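You operate a simulated robot arm through the tools that you are given. There is no shell and no other tool.

The job below is to be done with a simulated robot arm. You get a single attempt, and the scene is never put back.

JOB
Close both polish tins and shut the round brushes in the wide drawer.
Where things are to end (x, y in the base frame): black round brush within 0.06 m of [0.87, 0.03]; brown round brush within 0.06 m of [0.78, 0.12].

The check looks at the end state, three seconds after you hand in, the way a careful person would. Anything else that was tipped, shoved, dropped, spilled or broken makes it a failure.

ROBOT AND FRAMES
A 7-joint arm with a two-finger gripper, fixed in place. Base frame: the origin is on the floor under the middle of its stand, x ahead of it, y to its left, z up; the work surface is at about z = 0.86. Lengths are in m, angles in degrees, forces in N, time in s.
With the tool pointing down near the work surface it reaches from about 0.32 to 0.76 m from the base axis. Its first joint turns from -166.0 to 166.0 degrees. Payload 1.71 kg.
The tool frame sits at the grasp point between the pads (the TCP): z along the fingers, y along the line on which they close. The tips reach 0.02 m beyond it. The gripper opens to 0.096 m; its body begins 0.113 m behind the TCP.
Orientation is that of the tool frame in the base frame, as a unit quaternion [w, x, y, z]. With the fingers straight down and closing along the base's y, the tool's x points along the base's -x, its y along +y and its z along -z.

CONTROLS
- The arm moves only by the tool arm_command. Its argument "plan" is a list of rows, each an object of numbers (a shift or turn left out is 0, a gripper value left out holds the last): "tx", "ty", "tz": the shift along the tool's x, y, z in units of 500 mm (1.0 is 500 mm); "rx", "ry", "rz": the turn, a rotation vector about the tool's x, y, z in units of 180 degrees (1.0 is 180 degrees); "claw": the finger opening in m, from 0 to 0.096. In form: [{"tx": .., "ty": .., "tz": .., "rx": .., "ry": .., "rz": .., "claw": ..}, ...]. A call has 1 to 20 rows; each row is the pose to reach, as a shift and turn from the pose commanded when the call began, along the tool's axes at that moment. A call with a number of a shift or a turn outside -1 to 1 is refused whole. A row lasts 0.2 s, in which the tool goes at most 0.05 m and 8.6 degrees; a call with a longer step from one row to the next is refused whole, and so is a gripper value outside its range. A pose out of reach is approached as far as the arm can. The call stops where the force on the tool passes 40 N (or 10 N more than at its start, if that is more) or the arm is blocked; 0.2 s more then pass. Each finger travels about 0.153 m/s and halts on what it meets, pressing with about 28 N; the grip force reading is that of the motor and also rises with nothing between the fingers. The clock runs only during rows and for 0.2 s after the last one: add rows that repeat a pose to give the fingers time. It gives the time, the measured TCP pose, the force on the tool (base axes), the opening and the grip force at its end, in the units of the frame above (readings bear some noise), with the torque about the TCP (base axes, N m) and any sound that the robot's microphone picked up.
- Cameras (640 x 400 px; columns grow to the right, rows downward): "scene" is fixed at [0.22, -0.4981, 1.5699]; the picture's right is [0.89, -0.46, 0.00], its down [-0.32, -0.61, -0.73] and it looks along [0.34, 0.64, -0.69] (base axes); focal length 308 px, centre (320, 200). "wrist" rides on the gripper at [0.066, 0.014, -0.145] in the tool frame; the picture's right is [-0.21, 0.98, 0.00], its down [-0.88, -0.18, -0.45] and it looks along [-0.44, -0.09, 0.90] (tool axes); focal length 275 px, centre (320, 200). There is no depth. A picture from a camera that has moved, and an enlarged one, comes with that camera's place and axes in the base frame and with its lens.
- grab_frame(camera): a new picture of that camera. No time passes.
- slide_trunk(by): moves the trunk up (or, below 0, down) by that many m; the arm rides with it, the base frame stays. It gives what a move gives, with no picture.
- inspect(camera, box): a new picture of the part [left, top, right, bottom] of that camera's present view, enlarged. No time passes.
- finish_job(): hands the job in; it is judged then, once.

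Places have to be worked out from the pictures, the camera data and where the tool is seen. Open the gripper and draw the arm clear of the work before you hand the job in, unless the task says otherwise.

The tools are called after ">>>" as name(argument=value, ...) on one line, values as JSON. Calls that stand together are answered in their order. arm_command: Moves the arm, as the interface text tells. Its arguments: {"type":"object","properties":{"plan":{"type":"array","items":{"type":"object","properties":{"tx":{"type":"number"},"ty":{"type":"number"},"tz":{"type":"number"},"rx":{"type":"number"},"ry":{"type":"number"},"rz":{"type":"number"},"claw":{"type":"number"}}}}},"required":["plan"]} The other tools are called the same way: slide_trunk (by) moves the trunk up or down; grab_frame (camera) takes a picture; inspect (camera, box) takes an enlarged picture of a part of a camera's view; finish_job () hands the job in.

At the start:

```text
clock: 0.0
tool_pos: [0.4795, 0.1526, 1.1822]
tool_rot: [-0.001, 0.0, 1.0, 0.0]
force: [0.0, 0.6, 0.2]
moment: [-0.02, 0.03, 0.0]
opening: 0.0958
grasp_force: 0.1
trunk travel left (down, up): [-0.3, 0.086]
```

scene: 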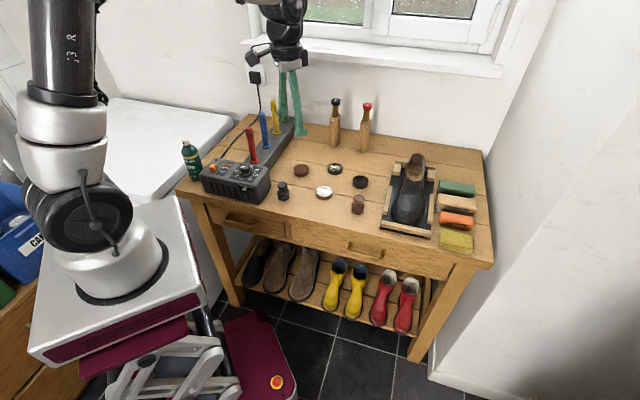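
wrist: 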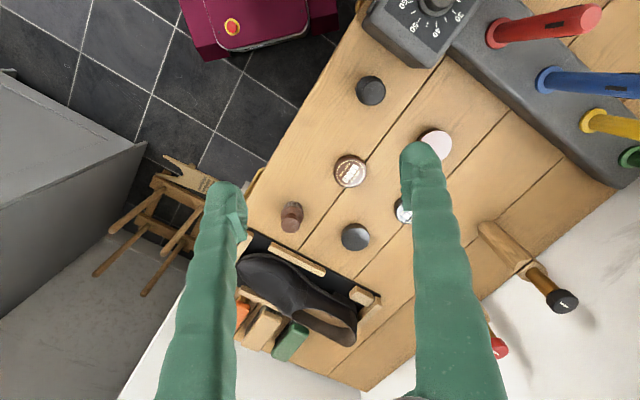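

I start by looking closer at the work surface from both cameras before moving anything.

>>> inspect(camera="scene", box=[170, 90, 330, 210])

>>> inspect(camera="scene", box=[270, 140, 430, 260])

>>> inspect(camera="scene", box=[180, 180, 500, 360])

>>> inspect(camera="wrist", box=[230, 60, 470, 260])

```text
3.33 times, centred on (250, 150) of scene
camera zoom: at [0.22, -0.4981, 1.5699], right [0.89, -0.46, 0.0], down [-0.32, -0.61, -0.73], along [0.34, 0.64, -0.69], focal length 1028 px, centre (553, 367)
```

zoom: 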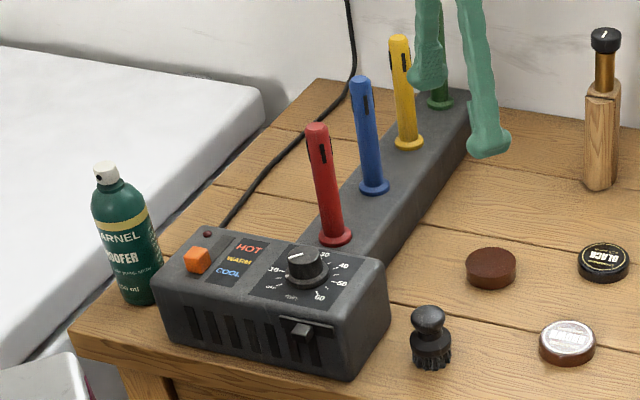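

```text
3.33 times, centred on (350, 200) of scene
camera zoom: at [0.22, -0.4981, 1.5699], right [0.89, -0.46, 0.0], down [-0.32, -0.61, -0.73], along [0.34, 0.64, -0.69], focal length 1028 px, centre (220, 200)
```

zoom: 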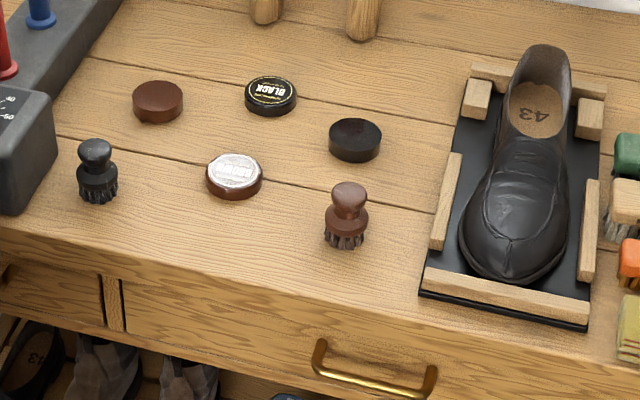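

```text
2.00 times, centred on (340, 270) of scene
camera zoom: at [0.22, -0.4981, 1.5699], right [0.89, -0.46, 0.0], down [-0.32, -0.61, -0.73], along [0.34, 0.64, -0.69], focal length 617 px, centre (280, 60)
```

zoom: 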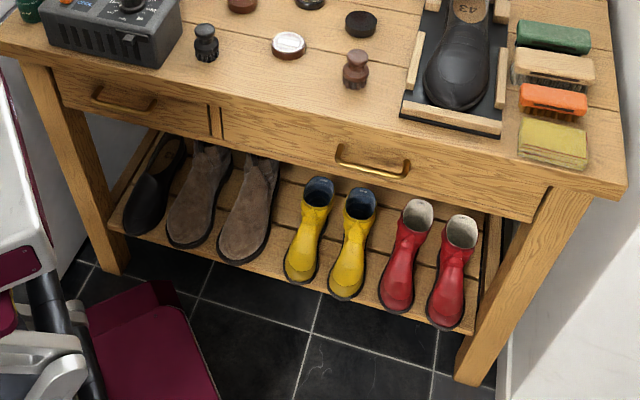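

```text
2.00 times, centred on (350, 160) of wrist
camera zoom: at [0.415, 0.1667, 1.3275], right [0.21, 0.98, 0.0], down [0.88, -0.18, 0.44], along [0.43, -0.09, -0.9], focal length 551 px, centre (260, 280)
```

zoom: 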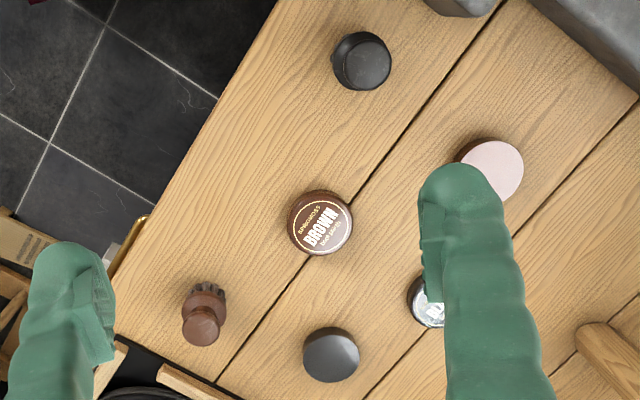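

The table front runs at roughly 45° to the base axes, with four discs (two labelled lids BROWN/BLACK, two unlabelled), two round brushes and the wide drawer on the right. I zoom further on the discs to tell tins from lids.

>>> inspect(camera="scene", box=[290, 155, 378, 210])

>>> inspect(camera="wrist", box=[330, 110, 458, 190])

>>> inspect(camera="scene", box=[320, 225, 416, 285])

```text
7.27 times, centred on (334, 182) of scene
camera zoom: at [0.22, -0.4981, 1.5699], right [0.89, -0.46, 0.0], down [-0.32, -0.61, -0.73], along [0.34, 0.64, -0.69], focal length 2243 px, centre (218, 327)
```

zoom: 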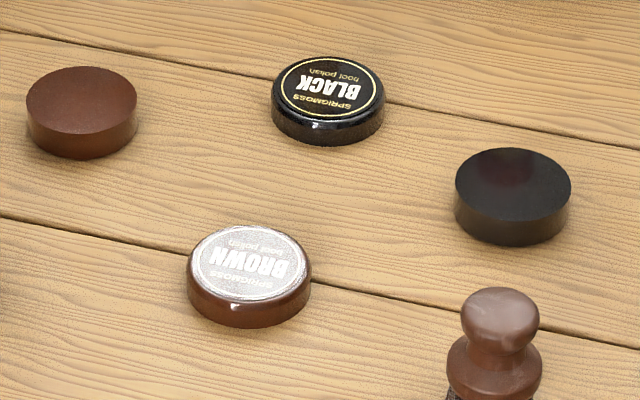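

```text
5.00 times, centred on (394, 150) of wrist
camera zoom: at [0.415, 0.1667, 1.3275], right [0.21, 0.98, 0.0], down [0.88, -0.18, 0.44], along [0.43, -0.09, -0.9], focal length 1376 px, centre (-50, 450)
```

zoom: 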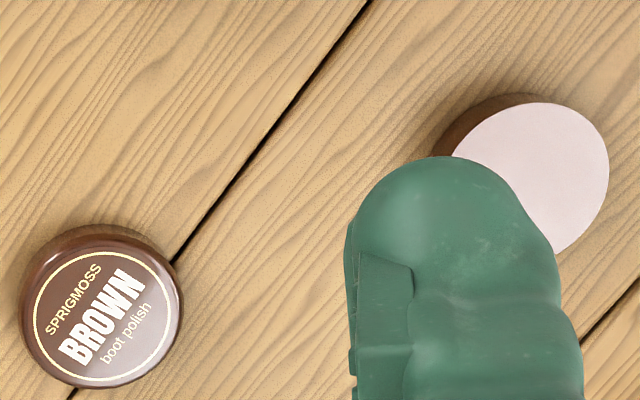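

```text
6.67 times, centred on (368, 255) of scene
camera zoom: at [0.22, -0.4981, 1.5699], right [0.89, -0.46, 0.0], down [-0.32, -0.61, -0.73], along [0.34, 0.64, -0.69], focal length 2056 px, centre (0, -167)
```

zoom: 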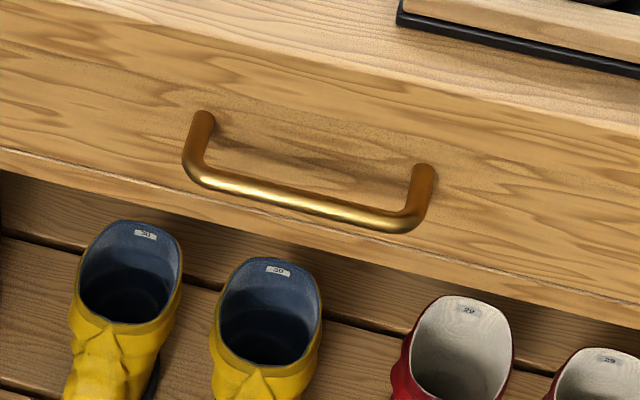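

The labelled discs (BROWN at about (0.59,0.18), BLACK at about (0.69,0.28)) look like lids, and the plain ones (brown at about (0.58,0.33), black at about (0.73,0.17)) like open tins. I yaw the tool 45° to line up with the table and drop a bit for a better wrist view.

>>> arm_command(plan=[{"rz": -0.0417, "tx": 0.0, "ty": -0.02, "tz": 0.02}, {"rz": -0.0833, "tx": 0.0, "ty": -0.04, "tz": 0.04}, {"rz": -0.125, "tx": 0.0, "ty": -0.06, "tz": 0.06}, {"rz": -0.1667, "tx": 0.0, "ty": -0.08, "tz": 0.08}, {"rz": -0.2083, "tx": 0.0, "ty": -0.09, "tz": 0.1}, {"rz": -0.25, "tx": 0.0, "ty": -0.1, "tz": 0.12}])

>>> grab_frame(camera="wrist")

>>> grab_frame(camera="scene")

```text
clock: 1.4
tool_pos: [0.4623, 0.1024, 1.1305]
tool_rot: [0.007, -0.384, 0.923, -0.003]
force: [-1.3, 0.0, -0.1]
moment: [0.01, 0.03, -0.02]
opening: 0.096
grasp_force: 0.0
trunk travel left (down, up): [-0.3, 0.086]
```

```text
taken
camera wrist: at [0.4046, 0.0651, 1.2742], right [-0.55, 0.84, -0.01], down [0.74, 0.49, 0.46], along [0.38, 0.24, -0.89], focal length 275 px, centre (320, 200)
```

wrist: 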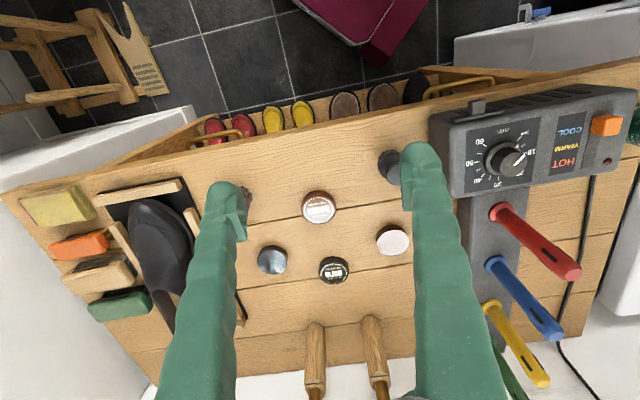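

```text
taken
```

scene: 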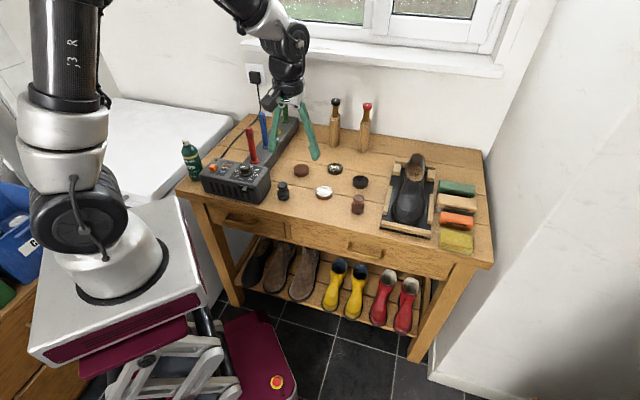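

The view now covers both lids, both tins and the drawer fronts. I enlarge the middle region to measure positions.

>>> inspect(camera="wrist", box=[240, 170, 420, 300])

>>> inspect(camera="wrist", box=[170, 60, 350, 180])

>>> arm_command(plan=[{"tx": 0.0}])

```text
3.08 times, centred on (330, 235) of wrist
camera zoom: at [0.4046, 0.0651, 1.2742], right [-0.55, 0.84, -0.01], down [0.74, 0.49, 0.46], along [0.38, 0.24, -0.89], focal length 847 px, centre (289, 92)
```

zoom: 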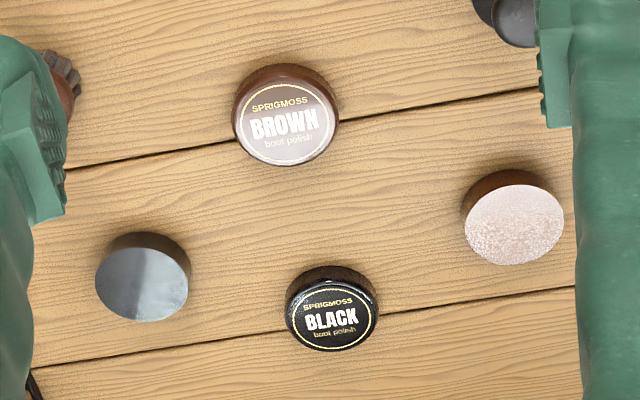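

```text
3.33 times, centred on (260, 120) of wrist
camera zoom: at [0.4046, 0.0651, 1.2742], right [-0.55, 0.84, -0.01], down [0.74, 0.49, 0.46], along [0.38, 0.24, -0.89], focal length 918 px, centre (520, 467)
```

zoom: 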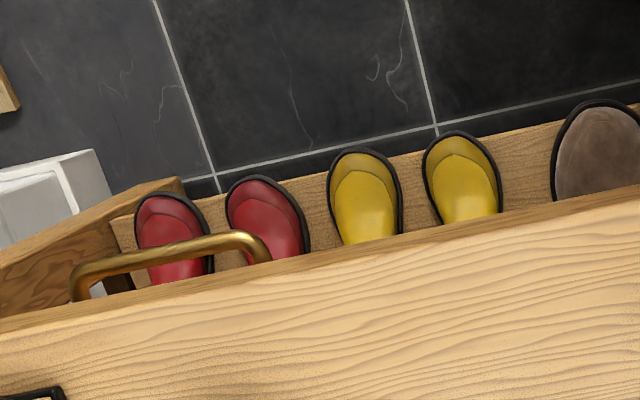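

```text
clock: 1.8
tool_pos: [0.4622, 0.1032, 1.1306]
tool_rot: [0.007, -0.383, 0.924, -0.003]
force: [0.1, 0.2, 0.2]
moment: [0.0, -0.01, -0.01]
opening: 0.096
grasp_force: 0.1
trunk travel left (down, up): [-0.3, 0.086]
```

The two views agree: BROWN lid ≈ (0.591, 0.182), BLACK lid ≈ (0.689, 0.278), black tin ≈ (0.730, 0.172), brown tin ≈ (0.575, 0.327), all about 0.057 m wide and 0.02 m tall. I move above the BROWN lid at z≈1.0, checking how well measured pose follows the command.

>>> arm_command(plan=[{"tx": -0.054, "ty": -0.009, "tz": 0.0488}, {"tx": -0.108, "ty": -0.018, "tz": 0.0976}, {"tx": -0.162, "ty": -0.027, "tz": 0.1464}, {"tx": -0.216, "ty": -0.036, "tz": 0.1952}, {"tx": -0.27, "ty": -0.0454, "tz": 0.244}, {"tx": -0.27, "ty": -0.0454, "tz": 0.244}])

>>> grab_frame(camera="wrist")

>>> grab_frame(camera="scene")

```text
clock: 3.2
tool_pos: [0.578, 0.1815, 1.0108]
tool_rot: [0.007, -0.384, 0.923, -0.004]
force: [0.4, 0.2, -0.3]
moment: [0.01, -0.04, 0.01]
opening: 0.0963
grasp_force: 0.0
trunk travel left (down, up): [-0.3, 0.086]
```

```text
taken
camera wrist: at [0.5197, 0.1446, 1.1548], right [-0.55, 0.84, -0.01], down [0.74, 0.49, 0.46], along [0.39, 0.24, -0.89], focal length 275 px, centre (320, 200)
```

wrist: 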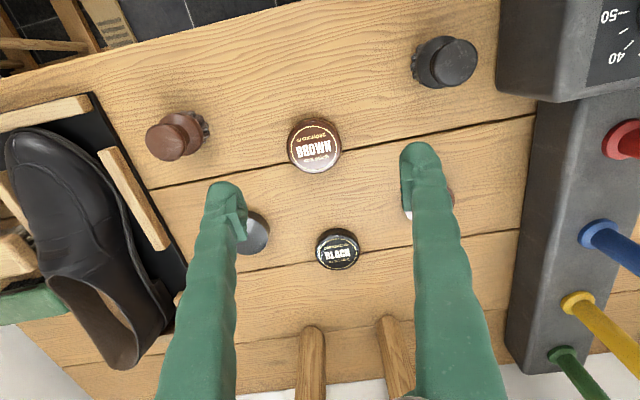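

```text
taken
```

scene: 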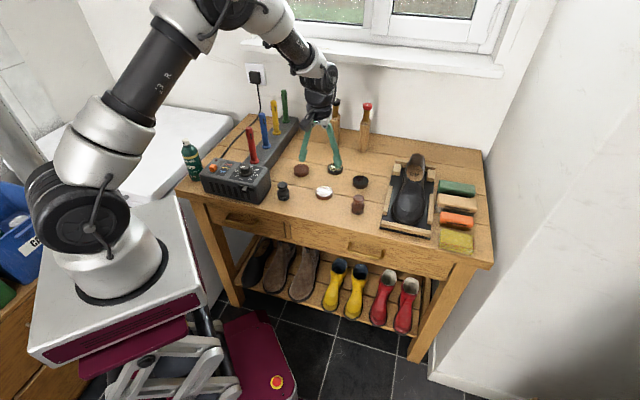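

Measured pose sits about (-0.013, 0, +0.011) off the command with a 0.9° tilt, a steady offset, so I will servo on measured values. I correct the tilt and offset while descending to z≈0.93 over the BROWN lid.

>>> arm_command(plan=[{"tx": -0.0095, "ty": -0.0088, "tz": 0.054, "rx": -0.0017, "ry": 0.0017}, {"tx": -0.0191, "ty": -0.0177, "tz": 0.108, "rx": -0.0034, "ry": 0.0034}, {"tx": -0.0191, "ty": -0.0177, "tz": 0.162, "rx": -0.0034, "ry": 0.0034}, {"tx": -0.0191, "ty": -0.0177, "tz": 0.162, "rx": -0.0034, "ry": 0.0034}])

>>> grab_frame(camera="wrist")

```text
clock: 4.2
tool_pos: [0.593, 0.182, 0.9285]
tool_rot: [0.0, -0.383, 0.924, 0.0]
force: [0.2, 0.4, -0.2]
moment: [-0.01, 0.0, -0.02]
opening: 0.0959
grasp_force: 0.0
trunk travel left (down, up): [-0.3, 0.086]
```

```text
taken
camera wrist: at [0.5368, 0.1446, 1.0731], right [-0.55, 0.84, 0.0], down [0.75, 0.49, 0.44], along [0.37, 0.24, -0.9], focal length 275 px, centre (320, 200)
```

wrist: 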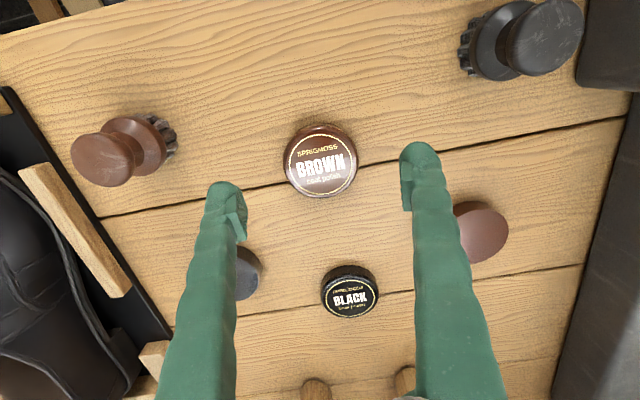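

Tilt is now corrected and the tool tracks well. I zoom on the BROWN lid for precise centring.

>>> inspect(camera="wrist", box=[256, 110, 384, 210])

>>> inspect(camera="wrist", box=[400, 180, 528, 280])

```text
4.00 times, centred on (320, 160) of wrist
camera zoom: at [0.5368, 0.1446, 1.0731], right [-0.55, 0.84, 0.0], down [0.75, 0.49, 0.44], along [0.37, 0.24, -0.9], focal length 1101 px, centre (320, 360)
```

zoom: 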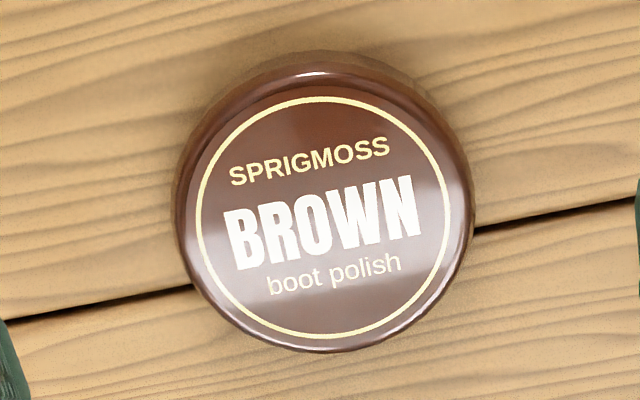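

```text
4.00 times, centred on (464, 230) of wrist
camera zoom: at [0.5368, 0.1446, 1.0731], right [-0.55, 0.84, 0.0], down [0.75, 0.49, 0.44], along [0.37, 0.24, -0.9], focal length 1101 px, centre (-256, 80)
```

zoom: 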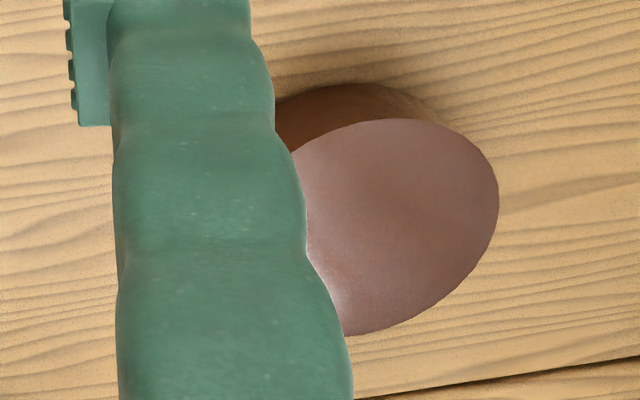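

The TCP (n=0.548, t=0.291 in table-aligned axes) sits right over the BROWN lid. Before picking it up, I hover over the brown tin the same way to measure its centre precisely.

>>> arm_command(plan=[{"tx": -0.045, "ty": 0.0576, "tz": 0.0}, {"tx": -0.09, "ty": 0.1152, "tz": 0.0}, {"tx": -0.135, "ty": 0.1728, "tz": 0.0}, {"tx": -0.181, "ty": 0.2304, "tz": 0.0}, {"tx": -0.181, "ty": 0.2304, "tz": 0.0}])

>>> grab_frame(camera="wrist")

>>> inspect(camera="wrist", box=[256, 110, 384, 210])

```text
clock: 5.4
tool_pos: [0.5739, 0.3268, 0.9314]
tool_rot: [0.0, -0.383, 0.924, 0.002]
force: [0.3, -0.4, -0.1]
moment: [0.02, -0.01, -0.03]
opening: 0.0961
grasp_force: 0.1
trunk travel left (down, up): [-0.3, 0.086]
```

```text
taken
camera wrist: at [0.5179, 0.289, 1.0763], right [-0.55, 0.84, 0.0], down [0.75, 0.49, 0.44], along [0.37, 0.24, -0.9], focal length 275 px, centre (320, 200)
```

wrist: 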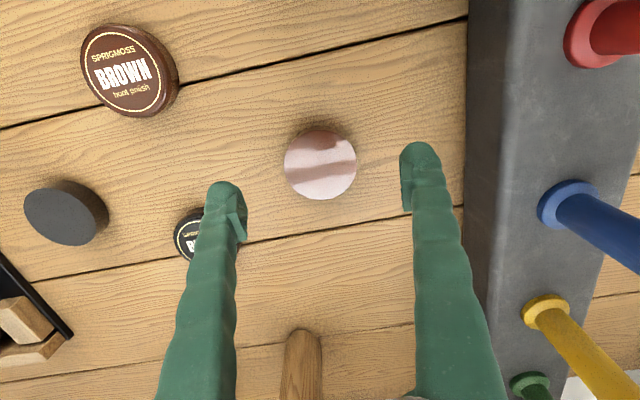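

```text
4.00 times, centred on (320, 160) of wrist
camera zoom: at [0.5179, 0.289, 1.0763], right [-0.55, 0.84, 0.0], down [0.75, 0.49, 0.44], along [0.37, 0.24, -0.9], focal length 1101 px, centre (320, 360)
```

zoom: 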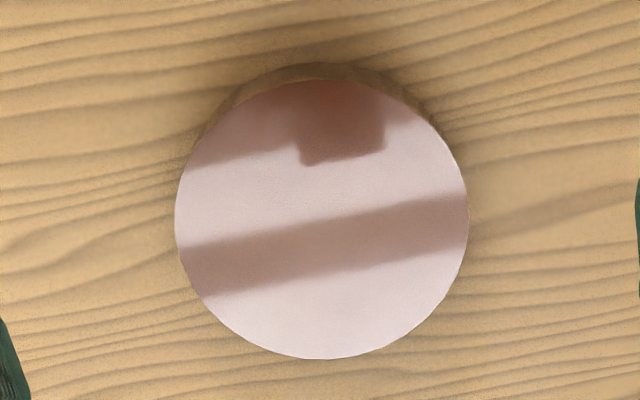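

The brown tin's centre comes out at n=0.637, t=0.1755 (x≈0.575, y≈0.327), diameter ≈0.055. I go back above the BROWN lid and lower to z≈0.90.

>>> arm_command(plan=[{"tx": 0.045, "ty": -0.0576, "tz": 0.0}, {"tx": 0.09, "ty": -0.1152, "tz": 0.0}, {"tx": 0.135, "ty": -0.1728, "tz": 0.0}, {"tx": 0.1776, "ty": -0.2312, "tz": 0.0}, {"tx": 0.1776, "ty": -0.2312, "tz": 0.03}, {"tx": 0.1776, "ty": -0.2312, "tz": 0.06}, {"tx": 0.1776, "ty": -0.2312, "tz": 0.06}])

>>> inspect(camera="wrist", box=[224, 80, 416, 200])

```text
clock: 7.0
tool_pos: [0.5902, 0.1836, 0.8989]
tool_rot: [-0.001, -0.384, 0.923, 0.001]
force: [0.0, -0.2, 0.3]
moment: [-0.03, 0.05, 0.01]
opening: 0.0958
grasp_force: 0.1
trunk travel left (down, up): [-0.3, 0.086]
```

```text
3.33 times, centred on (320, 140) of wrist
camera zoom: at [0.5355, 0.1465, 1.0441], right [-0.55, 0.84, 0.0], down [0.75, 0.49, 0.44], along [0.37, 0.24, -0.9], focal length 918 px, centre (320, 400)
```

zoom: 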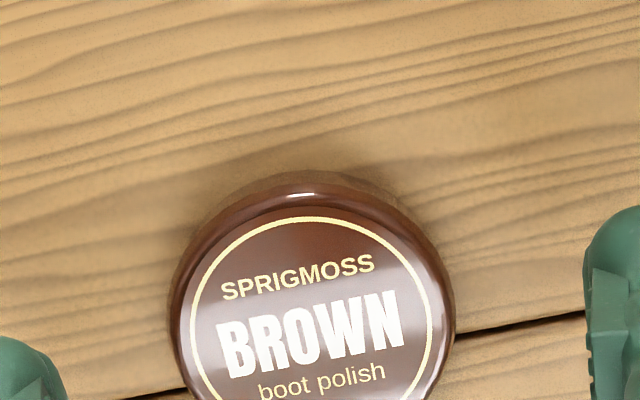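

The lid is within about 1.5 mm of the TCP. I lower to z≈0.886 and then close on the lid.

>>> arm_command(plan=[{"ty": -0.003, "tz": 0.013}, {"ty": -0.003, "tz": 0.026}, {"ty": -0.003, "tz": 0.026}])

```text
clock: 7.8
tool_pos: [0.5914, 0.1831, 0.8861]
tool_rot: [0.0, -0.382, 0.924, 0.001]
force: [0.3, -0.2, -0.2]
moment: [0.02, -0.03, -0.01]
opening: 0.0957
grasp_force: 0.0
trunk travel left (down, up): [-0.3, 0.086]
```

No contact, tips about 5 mm above the table. Now I close the fingers on the lid.

>>> arm_command(plan=[{"claw": 0.07}, {"claw": 0.045}, {"claw": 0.045}, {"claw": 0.045}])

>>> grab_frame(camera="wrist")

```text
clock: 8.8
tool_pos: [0.5917, 0.1833, 0.8863]
tool_rot: [0.0, -0.383, 0.924, 0.0]
force: [0.9, 0.1, 0.7]
moment: [-0.01, -0.01, 0.0]
opening: 0.0516
grasp_force: 27.7
trunk travel left (down, up): [-0.3, 0.086]
```

```text
taken
camera wrist: at [0.5368, 0.1463, 1.0308], right [-0.55, 0.84, 0.0], down [0.75, 0.49, 0.44], along [0.37, 0.24, -0.9], focal length 275 px, centre (320, 200)
```

wrist: 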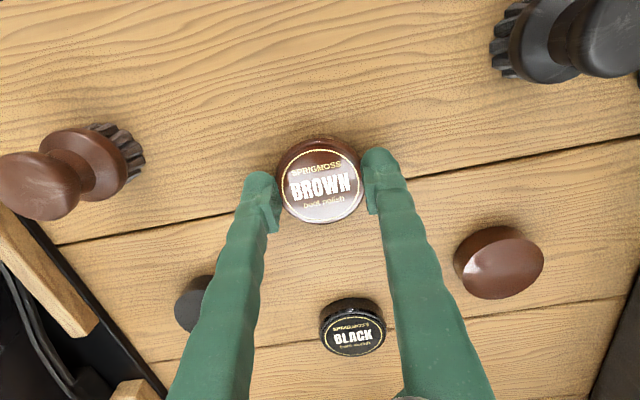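

Grip force is up, but the opening reads 0.0516, less than the lid's apparent diameter. I zoom in to see how the pads sit on it.

>>> inspect(camera="wrist", box=[240, 120, 400, 240])

>>> inspect(camera="scene", box=[280, 140, 376, 210])

```text
3.33 times, centred on (320, 180) of wrist
camera zoom: at [0.5368, 0.1463, 1.0308], right [-0.55, 0.84, 0.0], down [0.75, 0.49, 0.44], along [0.37, 0.24, -0.9], focal length 918 px, centre (320, 267)
```

zoom: 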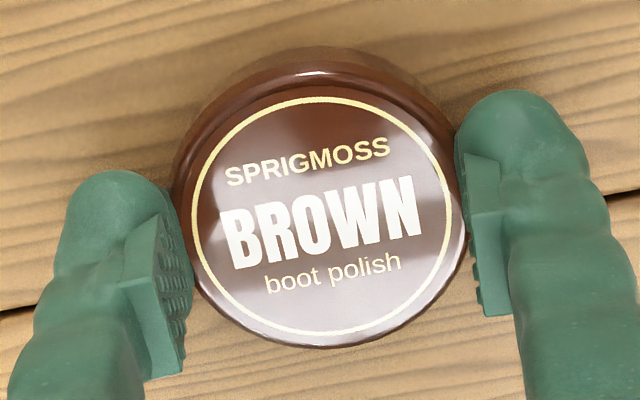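

```text
5.71 times, centred on (328, 175) of scene
camera zoom: at [0.22, -0.4981, 1.5699], right [0.89, -0.46, 0.0], down [-0.32, -0.61, -0.73], along [0.34, 0.64, -0.69], focal length 1762 px, centre (274, 343)
```

zoom: 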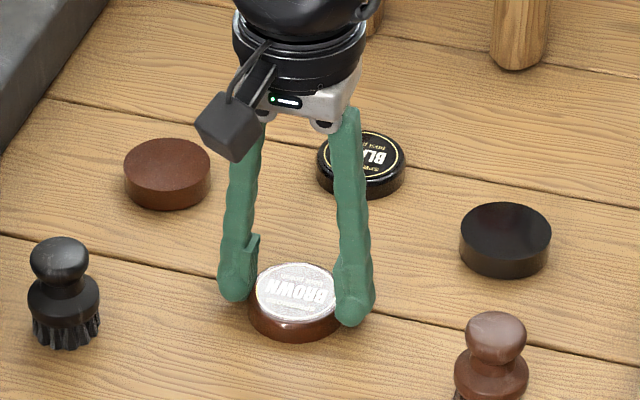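

The pads sit on the lid's diameter and the lid centre is within about 1–2 mm of the TCP. I lift it 6 cm and check it comes along.

>>> arm_command(plan=[{"tz": -0.04}, {"tz": -0.08}, {"tz": -0.12}, {"tz": -0.12}])

>>> grab_frame(camera="wrist")

>>> inspect(camera="scene", box=[280, 130, 376, 210])

```text
clock: 9.8
tool_pos: [0.5918, 0.1831, 0.9474]
tool_rot: [0.0, -0.382, 0.924, 0.001]
force: [0.7, -0.4, 0.8]
moment: [-0.01, 0.0, 0.0]
opening: 0.0515
grasp_force: 27.9
trunk travel left (down, up): [-0.3, 0.086]
```

```text
taken
camera wrist: at [0.5374, 0.1456, 1.0923], right [-0.55, 0.84, 0.0], down [0.75, 0.49, 0.44], along [0.37, 0.24, -0.9], focal length 275 px, centre (320, 200)
```

wrist: 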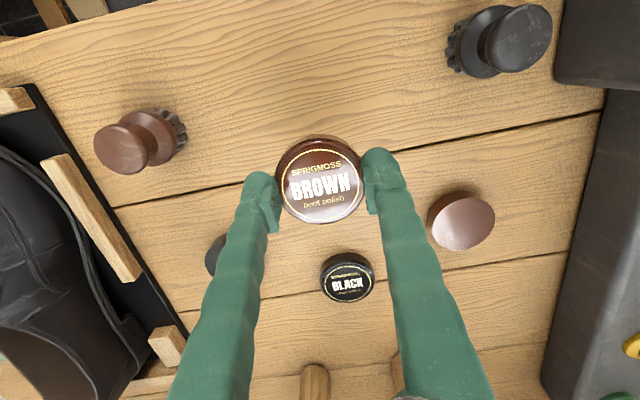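

```text
5.00 times, centred on (328, 170) of scene
camera zoom: at [0.22, -0.4981, 1.5699], right [0.89, -0.46, 0.0], down [-0.32, -0.61, -0.73], along [0.34, 0.64, -0.69], focal length 1542 px, centre (280, 350)
```

zoom: 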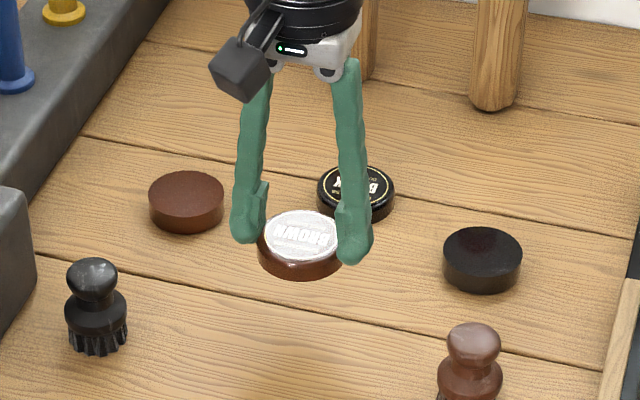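

The lid is held level. Now I carry it over the brown tin at this height, aiming at TCP n≈0.639, t≈0.176 to allow for the lid's small in-hand offset.

>>> arm_command(plan=[{"tx": -0.045, "ty": 0.057}, {"tx": -0.09, "ty": 0.114}, {"tx": -0.135, "ty": 0.171}, {"tx": -0.1808, "ty": 0.2278}, {"tx": -0.1808, "ty": 0.2278}, {"tx": -0.1808, "ty": 0.2278}])

>>> inspect(camera="wrist", box=[240, 120, 400, 240])

>>> inspect(camera="scene", box=[270, 130, 350, 190])

>>> arm_command(plan=[{"tx": 0.0}])

>>> arm_command(plan=[{"tx": 0.0}])

```text
clock: 11.2
tool_pos: [0.5743, 0.3274, 0.9449]
tool_rot: [0.0, -0.383, 0.924, 0.0]
force: [0.0, 0.1, -0.3]
moment: [0.0, -0.01, -0.04]
opening: 0.0511
grasp_force: 27.8
trunk travel left (down, up): [-0.3, 0.086]
```

```text
3.33 times, centred on (320, 180) of wrist
camera zoom: at [0.5192, 0.2903, 1.09], right [-0.55, 0.84, 0.0], down [0.75, 0.49, 0.44], along [0.37, 0.24, -0.9], focal length 918 px, centre (320, 267)
```

zoom: 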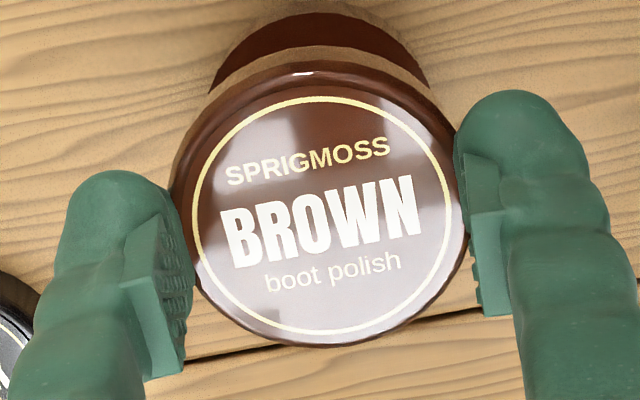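

```text
6.67 times, centred on (310, 160) of scene
camera zoom: at [0.22, -0.4981, 1.5699], right [0.89, -0.46, 0.0], down [-0.32, -0.61, -0.73], along [0.34, 0.64, -0.69], focal length 2056 px, centre (387, 467)
```

zoom: 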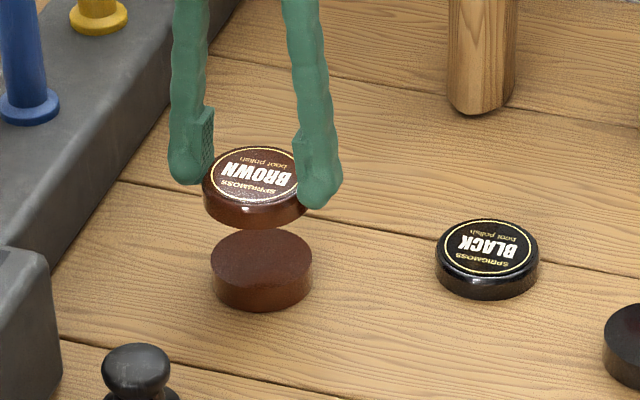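

```text
clock: 11.6
tool_pos: [0.5735, 0.3265, 0.9447]
tool_rot: [0.0, -0.382, 0.924, 0.0]
force: [-0.2, 0.5, -0.6]
moment: [0.01, 0.0, 0.02]
opening: 0.0512
grasp_force: 28.2
trunk travel left (down, up): [-0.3, 0.086]
```

```text
clock: 12.0
tool_pos: [0.5748, 0.3276, 0.9449]
tool_rot: [0.0, -0.383, 0.924, 0.001]
force: [-0.1, -0.7, -0.3]
moment: [0.01, -0.01, 0.01]
opening: 0.0517
grasp_force: 27.6
trunk travel left (down, up): [-0.3, 0.086]
```

Readings average (0.574, 0.327). I zoom much closer on the lid and tin in the scene view to check the alignment.

>>> inspect(camera="scene", box=[290, 148, 322, 178])

```text
13.33 times, centred on (306, 163) of scene
camera zoom: at [0.22, -0.4981, 1.5699], right [0.89, -0.46, 0.0], down [-0.32, -0.61, -0.73], along [0.34, 0.64, -0.69], focal length 4112 px, centre (507, 693)
```

zoom: 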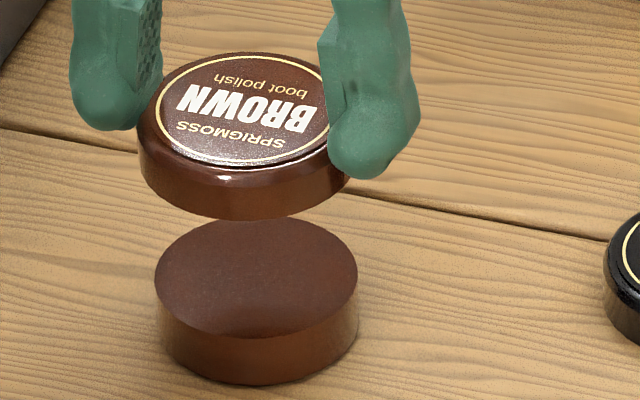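

I need a wider wrist crop to see the tin's edge behind the lid.

>>> inspect(camera="wrist", box=[270, 90, 370, 160])

>>> grab_frame(camera="wrist")

```text
5.71 times, centred on (320, 125) of wrist
camera zoom: at [0.5193, 0.2899, 1.0901], right [-0.55, 0.84, 0.0], down [0.75, 0.49, 0.44], along [0.37, 0.24, -0.9], focal length 1573 px, centre (320, 629)
```

zoom: 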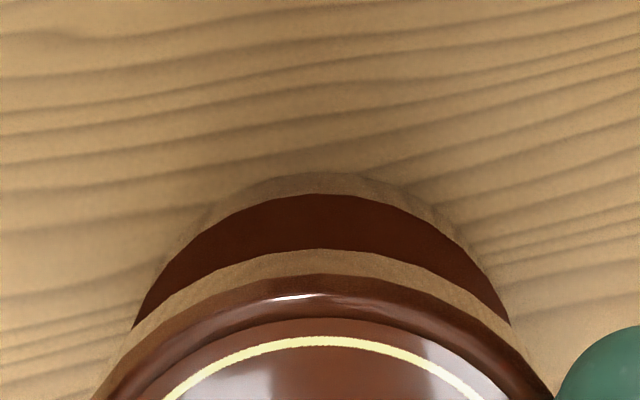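

```text
taken
camera wrist: at [0.5193, 0.2899, 1.0901], right [-0.55, 0.84, 0.0], down [0.75, 0.49, 0.44], along [0.37, 0.24, -0.9], focal length 275 px, centre (320, 200)
```

wrist: 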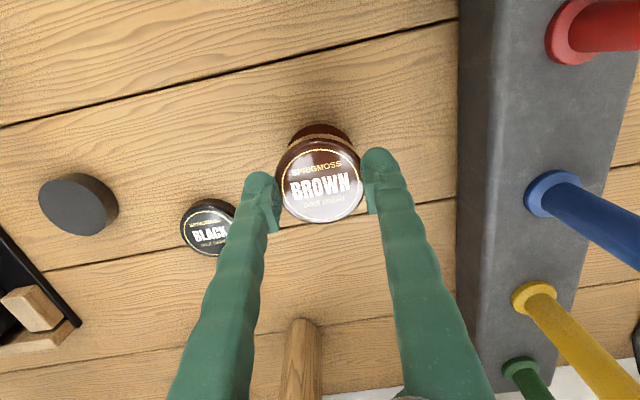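

From both views the lid still needs roughly +2.5 mm in n and +0.5 mm in t. I apply that and lower until the lid is about 7 mm above the tin, then re-check where parallax is small.

>>> arm_command(plan=[{"tx": -0.005, "ty": -0.001, "tz": 0.033}, {"tx": -0.005, "ty": -0.001, "tz": 0.066}, {"tx": -0.005, "ty": -0.001, "tz": 0.066}])

>>> inspect(camera="wrist", box=[270, 90, 370, 160])

>>> inspect(camera="scene", box=[286, 152, 318, 182])

```text
clock: 12.8
tool_pos: [0.5794, 0.33, 0.9128]
tool_rot: [-0.001, -0.382, 0.924, 0.001]
force: [-0.3, -0.4, -0.9]
moment: [-0.04, 0.01, 0.02]
opening: 0.0511
grasp_force: 28.0
trunk travel left (down, up): [-0.3, 0.086]
```

```text
5.71 times, centred on (320, 125) of wrist
camera zoom: at [0.5238, 0.2916, 1.0573], right [-0.55, 0.84, 0.0], down [0.75, 0.49, 0.44], along [0.37, 0.24, -0.9], focal length 1573 px, centre (320, 629)
```

zoom: 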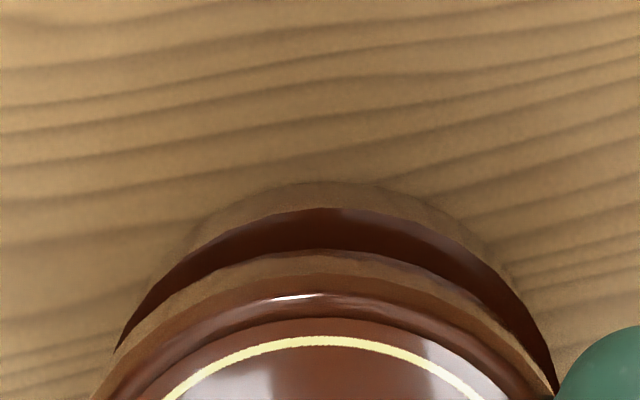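

```text
13.33 times, centred on (302, 167) of scene
camera zoom: at [0.22, -0.4981, 1.5699], right [0.89, -0.46, 0.0], down [-0.32, -0.61, -0.73], along [0.34, 0.64, -0.69], focal length 4112 px, centre (560, 640)
```

zoom: 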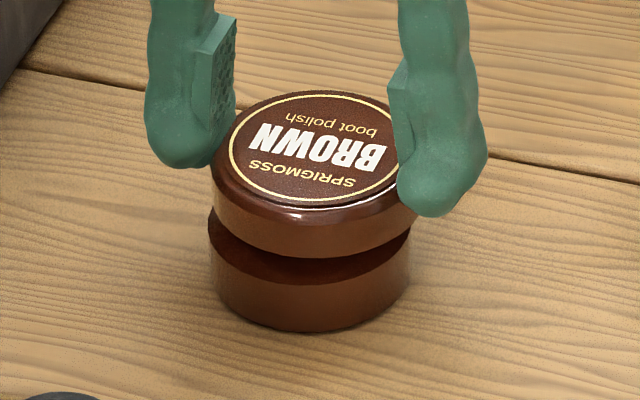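

The descent drifted the lid about 1.7 mm too far in both n and t. I correct by about -2 mm in n and -1.5 mm in t at this height and re-check.

>>> arm_command(plan=[{"tx": 0.004, "ty": 0.003}, {"tx": 0.004, "ty": 0.003}, {"tx": 0.004, "ty": 0.003}])

>>> inspect(camera="wrist", box=[270, 90, 370, 160])

>>> inspect(camera="scene", box=[286, 152, 318, 182])

```text
clock: 13.6
tool_pos: [0.576, 0.3287, 0.9124]
tool_rot: [0.0, -0.383, 0.924, 0.001]
force: [0.1, -1.0, 0.7]
moment: [0.0, 0.01, 0.01]
opening: 0.0512
grasp_force: 27.8
trunk travel left (down, up): [-0.3, 0.086]
```

```text
5.71 times, centred on (320, 125) of wrist
camera zoom: at [0.5207, 0.2915, 1.0576], right [-0.55, 0.84, 0.0], down [0.75, 0.49, 0.44], along [0.37, 0.24, -0.9], focal length 1573 px, centre (320, 629)
```

zoom: 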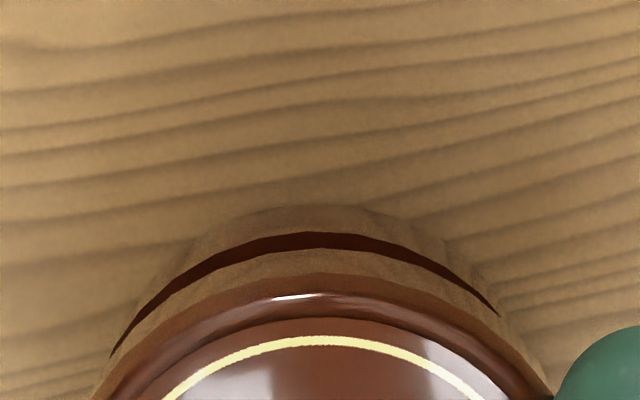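

```text
13.33 times, centred on (302, 167) of scene
camera zoom: at [0.22, -0.4981, 1.5699], right [0.89, -0.46, 0.0], down [-0.32, -0.61, -0.73], along [0.34, 0.64, -0.69], focal length 4112 px, centre (560, 640)
```

zoom: 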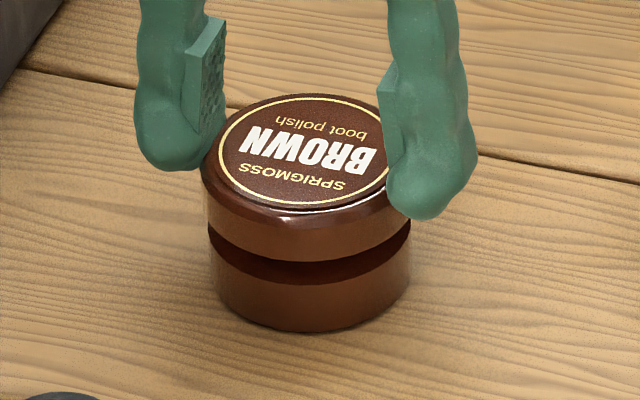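

Now n looks aligned to within about 0.5 mm. I check the left-right alignment with finer crops of each side of the crescent.

>>> inspect(camera="wrist", box=[280, 120, 360, 155])

>>> inspect(camera="scene", box=[294, 162, 312, 178])

```text
8.00 times, centred on (320, 138) of wrist
camera zoom: at [0.5207, 0.2915, 1.0576], right [-0.55, 0.84, 0.0], down [0.75, 0.49, 0.44], along [0.37, 0.24, -0.9], focal length 2202 px, centre (320, 700)
```

zoom: 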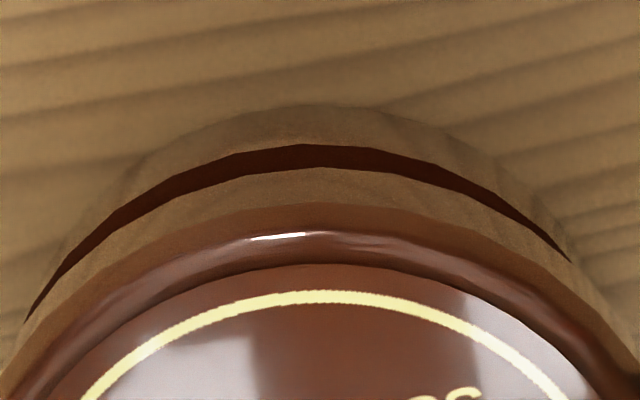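

```text
16.00 times, centred on (303, 170) of scene
camera zoom: at [0.22, -0.4981, 1.5699], right [0.89, -0.46, 0.0], down [-0.32, -0.61, -0.73], along [0.34, 0.64, -0.69], focal length 4934 px, centre (592, 680)
```

zoom: 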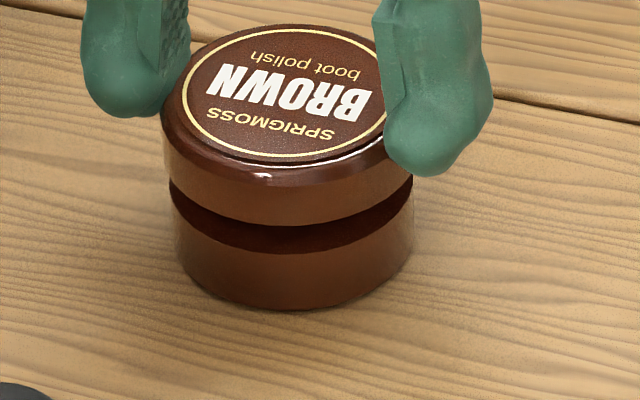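

Only about 0.4 mm of correction remains. I lower 6 mm with a small compensation for the observed drift, so the lid should nearly touch the tin.

>>> arm_command(plan=[{"tx": 0.0017, "ty": -0.0004, "tz": 0.006}, {"tx": 0.0017, "ty": -0.0004, "tz": 0.012}, {"tx": 0.0017, "ty": -0.0004, "tz": 0.012}])

>>> inspect(camera="wrist", box=[280, 120, 360, 155])

>>> inspect(camera="scene", box=[294, 162, 312, 178])

```text
clock: 14.4
tool_pos: [0.5763, 0.3285, 0.9062]
tool_rot: [-0.001, -0.383, 0.924, 0.002]
force: [0.3, 0.2, -0.4]
moment: [-0.01, 0.01, 0.03]
opening: 0.0513
grasp_force: 27.5
trunk travel left (down, up): [-0.3, 0.086]
```

```text
8.00 times, centred on (320, 138) of wrist
camera zoom: at [0.5212, 0.2906, 1.0513], right [-0.55, 0.84, 0.0], down [0.75, 0.49, 0.44], along [0.37, 0.24, -0.9], focal length 2202 px, centre (320, 700)
```

zoom: 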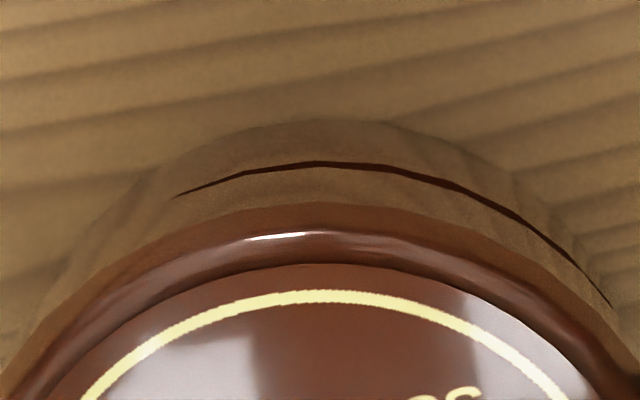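

```text
16.00 times, centred on (303, 170) of scene
camera zoom: at [0.22, -0.4981, 1.5699], right [0.89, -0.46, 0.0], down [-0.32, -0.61, -0.73], along [0.34, 0.64, -0.69], focal length 4934 px, centre (592, 680)
```

zoom: 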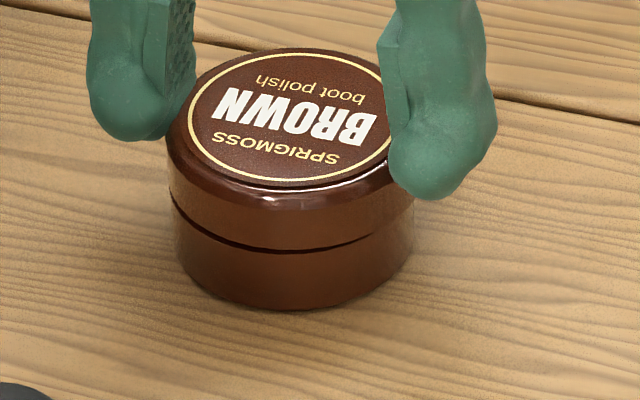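

The lid is about 1.5 mm above the tin and within a millimetre. I trim by -0.8 mm in n and -0.25 mm in t and lower a further 3 mm in small steps, watching the force.

>>> arm_command(plan=[{"tx": 0.0018, "ty": 0.0006, "tz": 0.0}, {"tx": 0.0018, "ty": 0.0006, "tz": 0.002}, {"tx": 0.0018, "ty": 0.0006, "tz": 0.004}, {"tx": 0.0018, "ty": 0.0006, "tz": 0.006}, {"tx": 0.0018, "ty": 0.0006, "tz": 0.006}])

>>> inspect(camera="wrist", box=[280, 120, 360, 155])

>>> inspect(camera="scene", box=[294, 162, 312, 178])

```text
clock: 15.6
tool_pos: [0.575, 0.3289, 0.9048]
tool_rot: [0.003, -0.382, 0.924, 0.001]
force: [2.0, -1.5, 13.3]
moment: [-0.01, 0.01, -0.01]
opening: 0.0512
grasp_force: 27.6
trunk travel left (down, up): [-0.3, 0.086]
```

```text
8.00 times, centred on (320, 138) of wrist
camera zoom: at [0.5193, 0.2906, 1.0492], right [-0.55, 0.84, 0.0], down [0.75, 0.49, 0.45], along [0.37, 0.24, -0.89], focal length 2202 px, centre (320, 700)
```

zoom: 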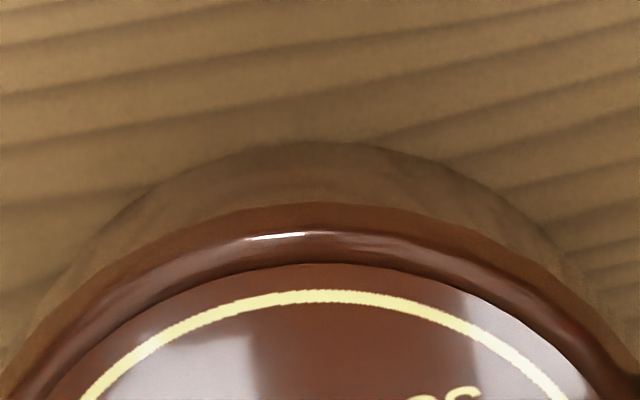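

```text
16.00 times, centred on (303, 170) of scene
camera zoom: at [0.22, -0.4981, 1.5699], right [0.89, -0.46, 0.0], down [-0.32, -0.61, -0.73], along [0.34, 0.64, -0.69], focal length 4934 px, centre (592, 680)
```

zoom: 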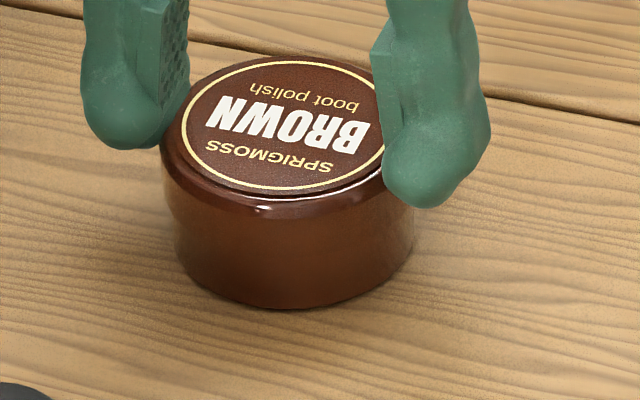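

Contact at 13 N with the lid on the rim, and it seems to have shifted about 1.3 mm toward -t. I raise 3 mm and re-measure.

>>> arm_command(plan=[{"tz": -0.003}, {"tz": -0.006}, {"tz": -0.006}, {"tz": -0.006}])

>>> inspect(camera="wrist", box=[280, 120, 360, 155])

>>> inspect(camera="scene", box=[294, 162, 312, 178])

```text
clock: 16.6
tool_pos: [0.5742, 0.329, 0.9077]
tool_rot: [-0.001, -0.383, 0.924, 0.001]
force: [1.1, -0.8, 0.3]
moment: [0.02, 0.01, -0.02]
opening: 0.0512
grasp_force: 28.2
trunk travel left (down, up): [-0.3, 0.086]
```

```text
8.00 times, centred on (320, 138) of wrist
camera zoom: at [0.5197, 0.291, 1.0509], right [-0.55, 0.84, 0.0], down [0.75, 0.49, 0.44], along [0.37, 0.24, -0.9], focal length 2202 px, centre (320, 700)
```

zoom: 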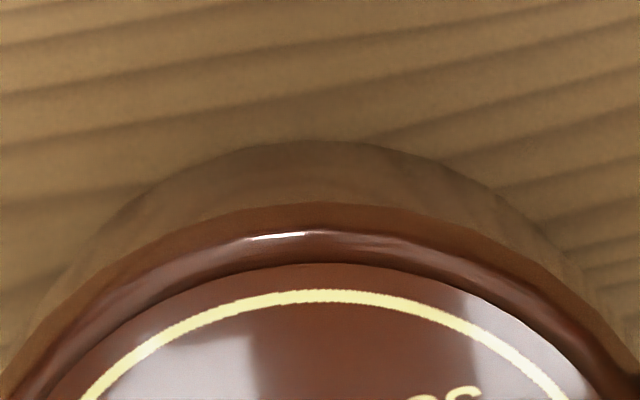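

```text
16.00 times, centred on (303, 170) of scene
camera zoom: at [0.22, -0.4981, 1.5699], right [0.89, -0.46, 0.0], down [-0.32, -0.61, -0.73], along [0.34, 0.64, -0.69], focal length 4934 px, centre (592, 680)
```

zoom: 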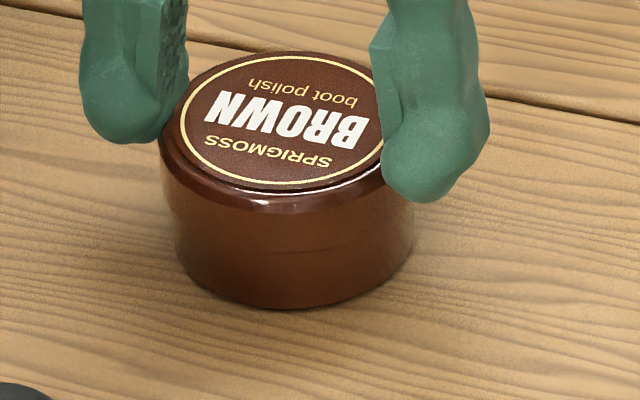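

The lid now sits about 1.6 mm short along the picture-right axis (mostly -t). I shift +1.5 mm in t and +0.5 mm in n at this height and look again.

>>> arm_command(plan=[{"tx": -0.001, "ty": -0.003, "tz": 0.0}, {"tx": -0.001, "ty": -0.003, "tz": 0.0}, {"tx": -0.001, "ty": -0.003, "tz": 0.0}])

>>> inspect(camera="wrist", box=[280, 120, 360, 155])

>>> inspect(camera="scene", box=[294, 162, 312, 178])

```text
clock: 17.4
tool_pos: [0.5766, 0.3265, 0.9061]
tool_rot: [-0.001, -0.383, 0.924, 0.001]
force: [-0.8, 1.1, -0.4]
moment: [0.02, -0.03, 0.0]
opening: 0.0509
grasp_force: 28.1
trunk travel left (down, up): [-0.3, 0.086]
```

```text
8.00 times, centred on (320, 138) of wrist
camera zoom: at [0.5209, 0.2899, 1.0516], right [-0.55, 0.84, 0.0], down [0.75, 0.49, 0.44], along [0.37, 0.24, -0.9], focal length 2202 px, centre (320, 700)
```

zoom: 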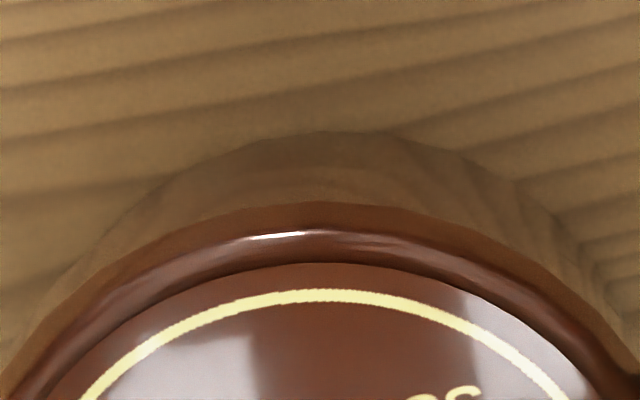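

```text
16.00 times, centred on (303, 170) of scene
camera zoom: at [0.22, -0.4981, 1.5699], right [0.89, -0.46, 0.0], down [-0.32, -0.61, -0.73], along [0.34, 0.64, -0.69], focal length 4934 px, centre (592, 680)
```

zoom: 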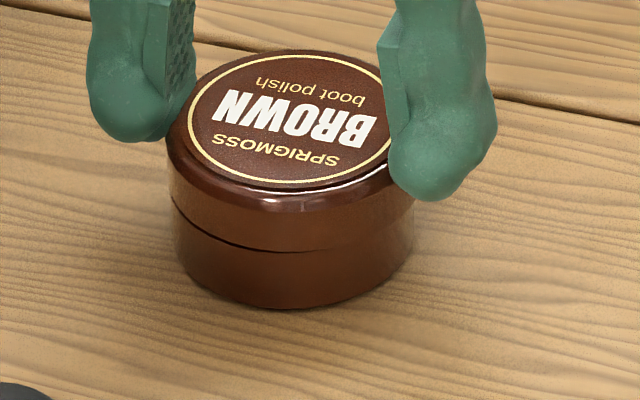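

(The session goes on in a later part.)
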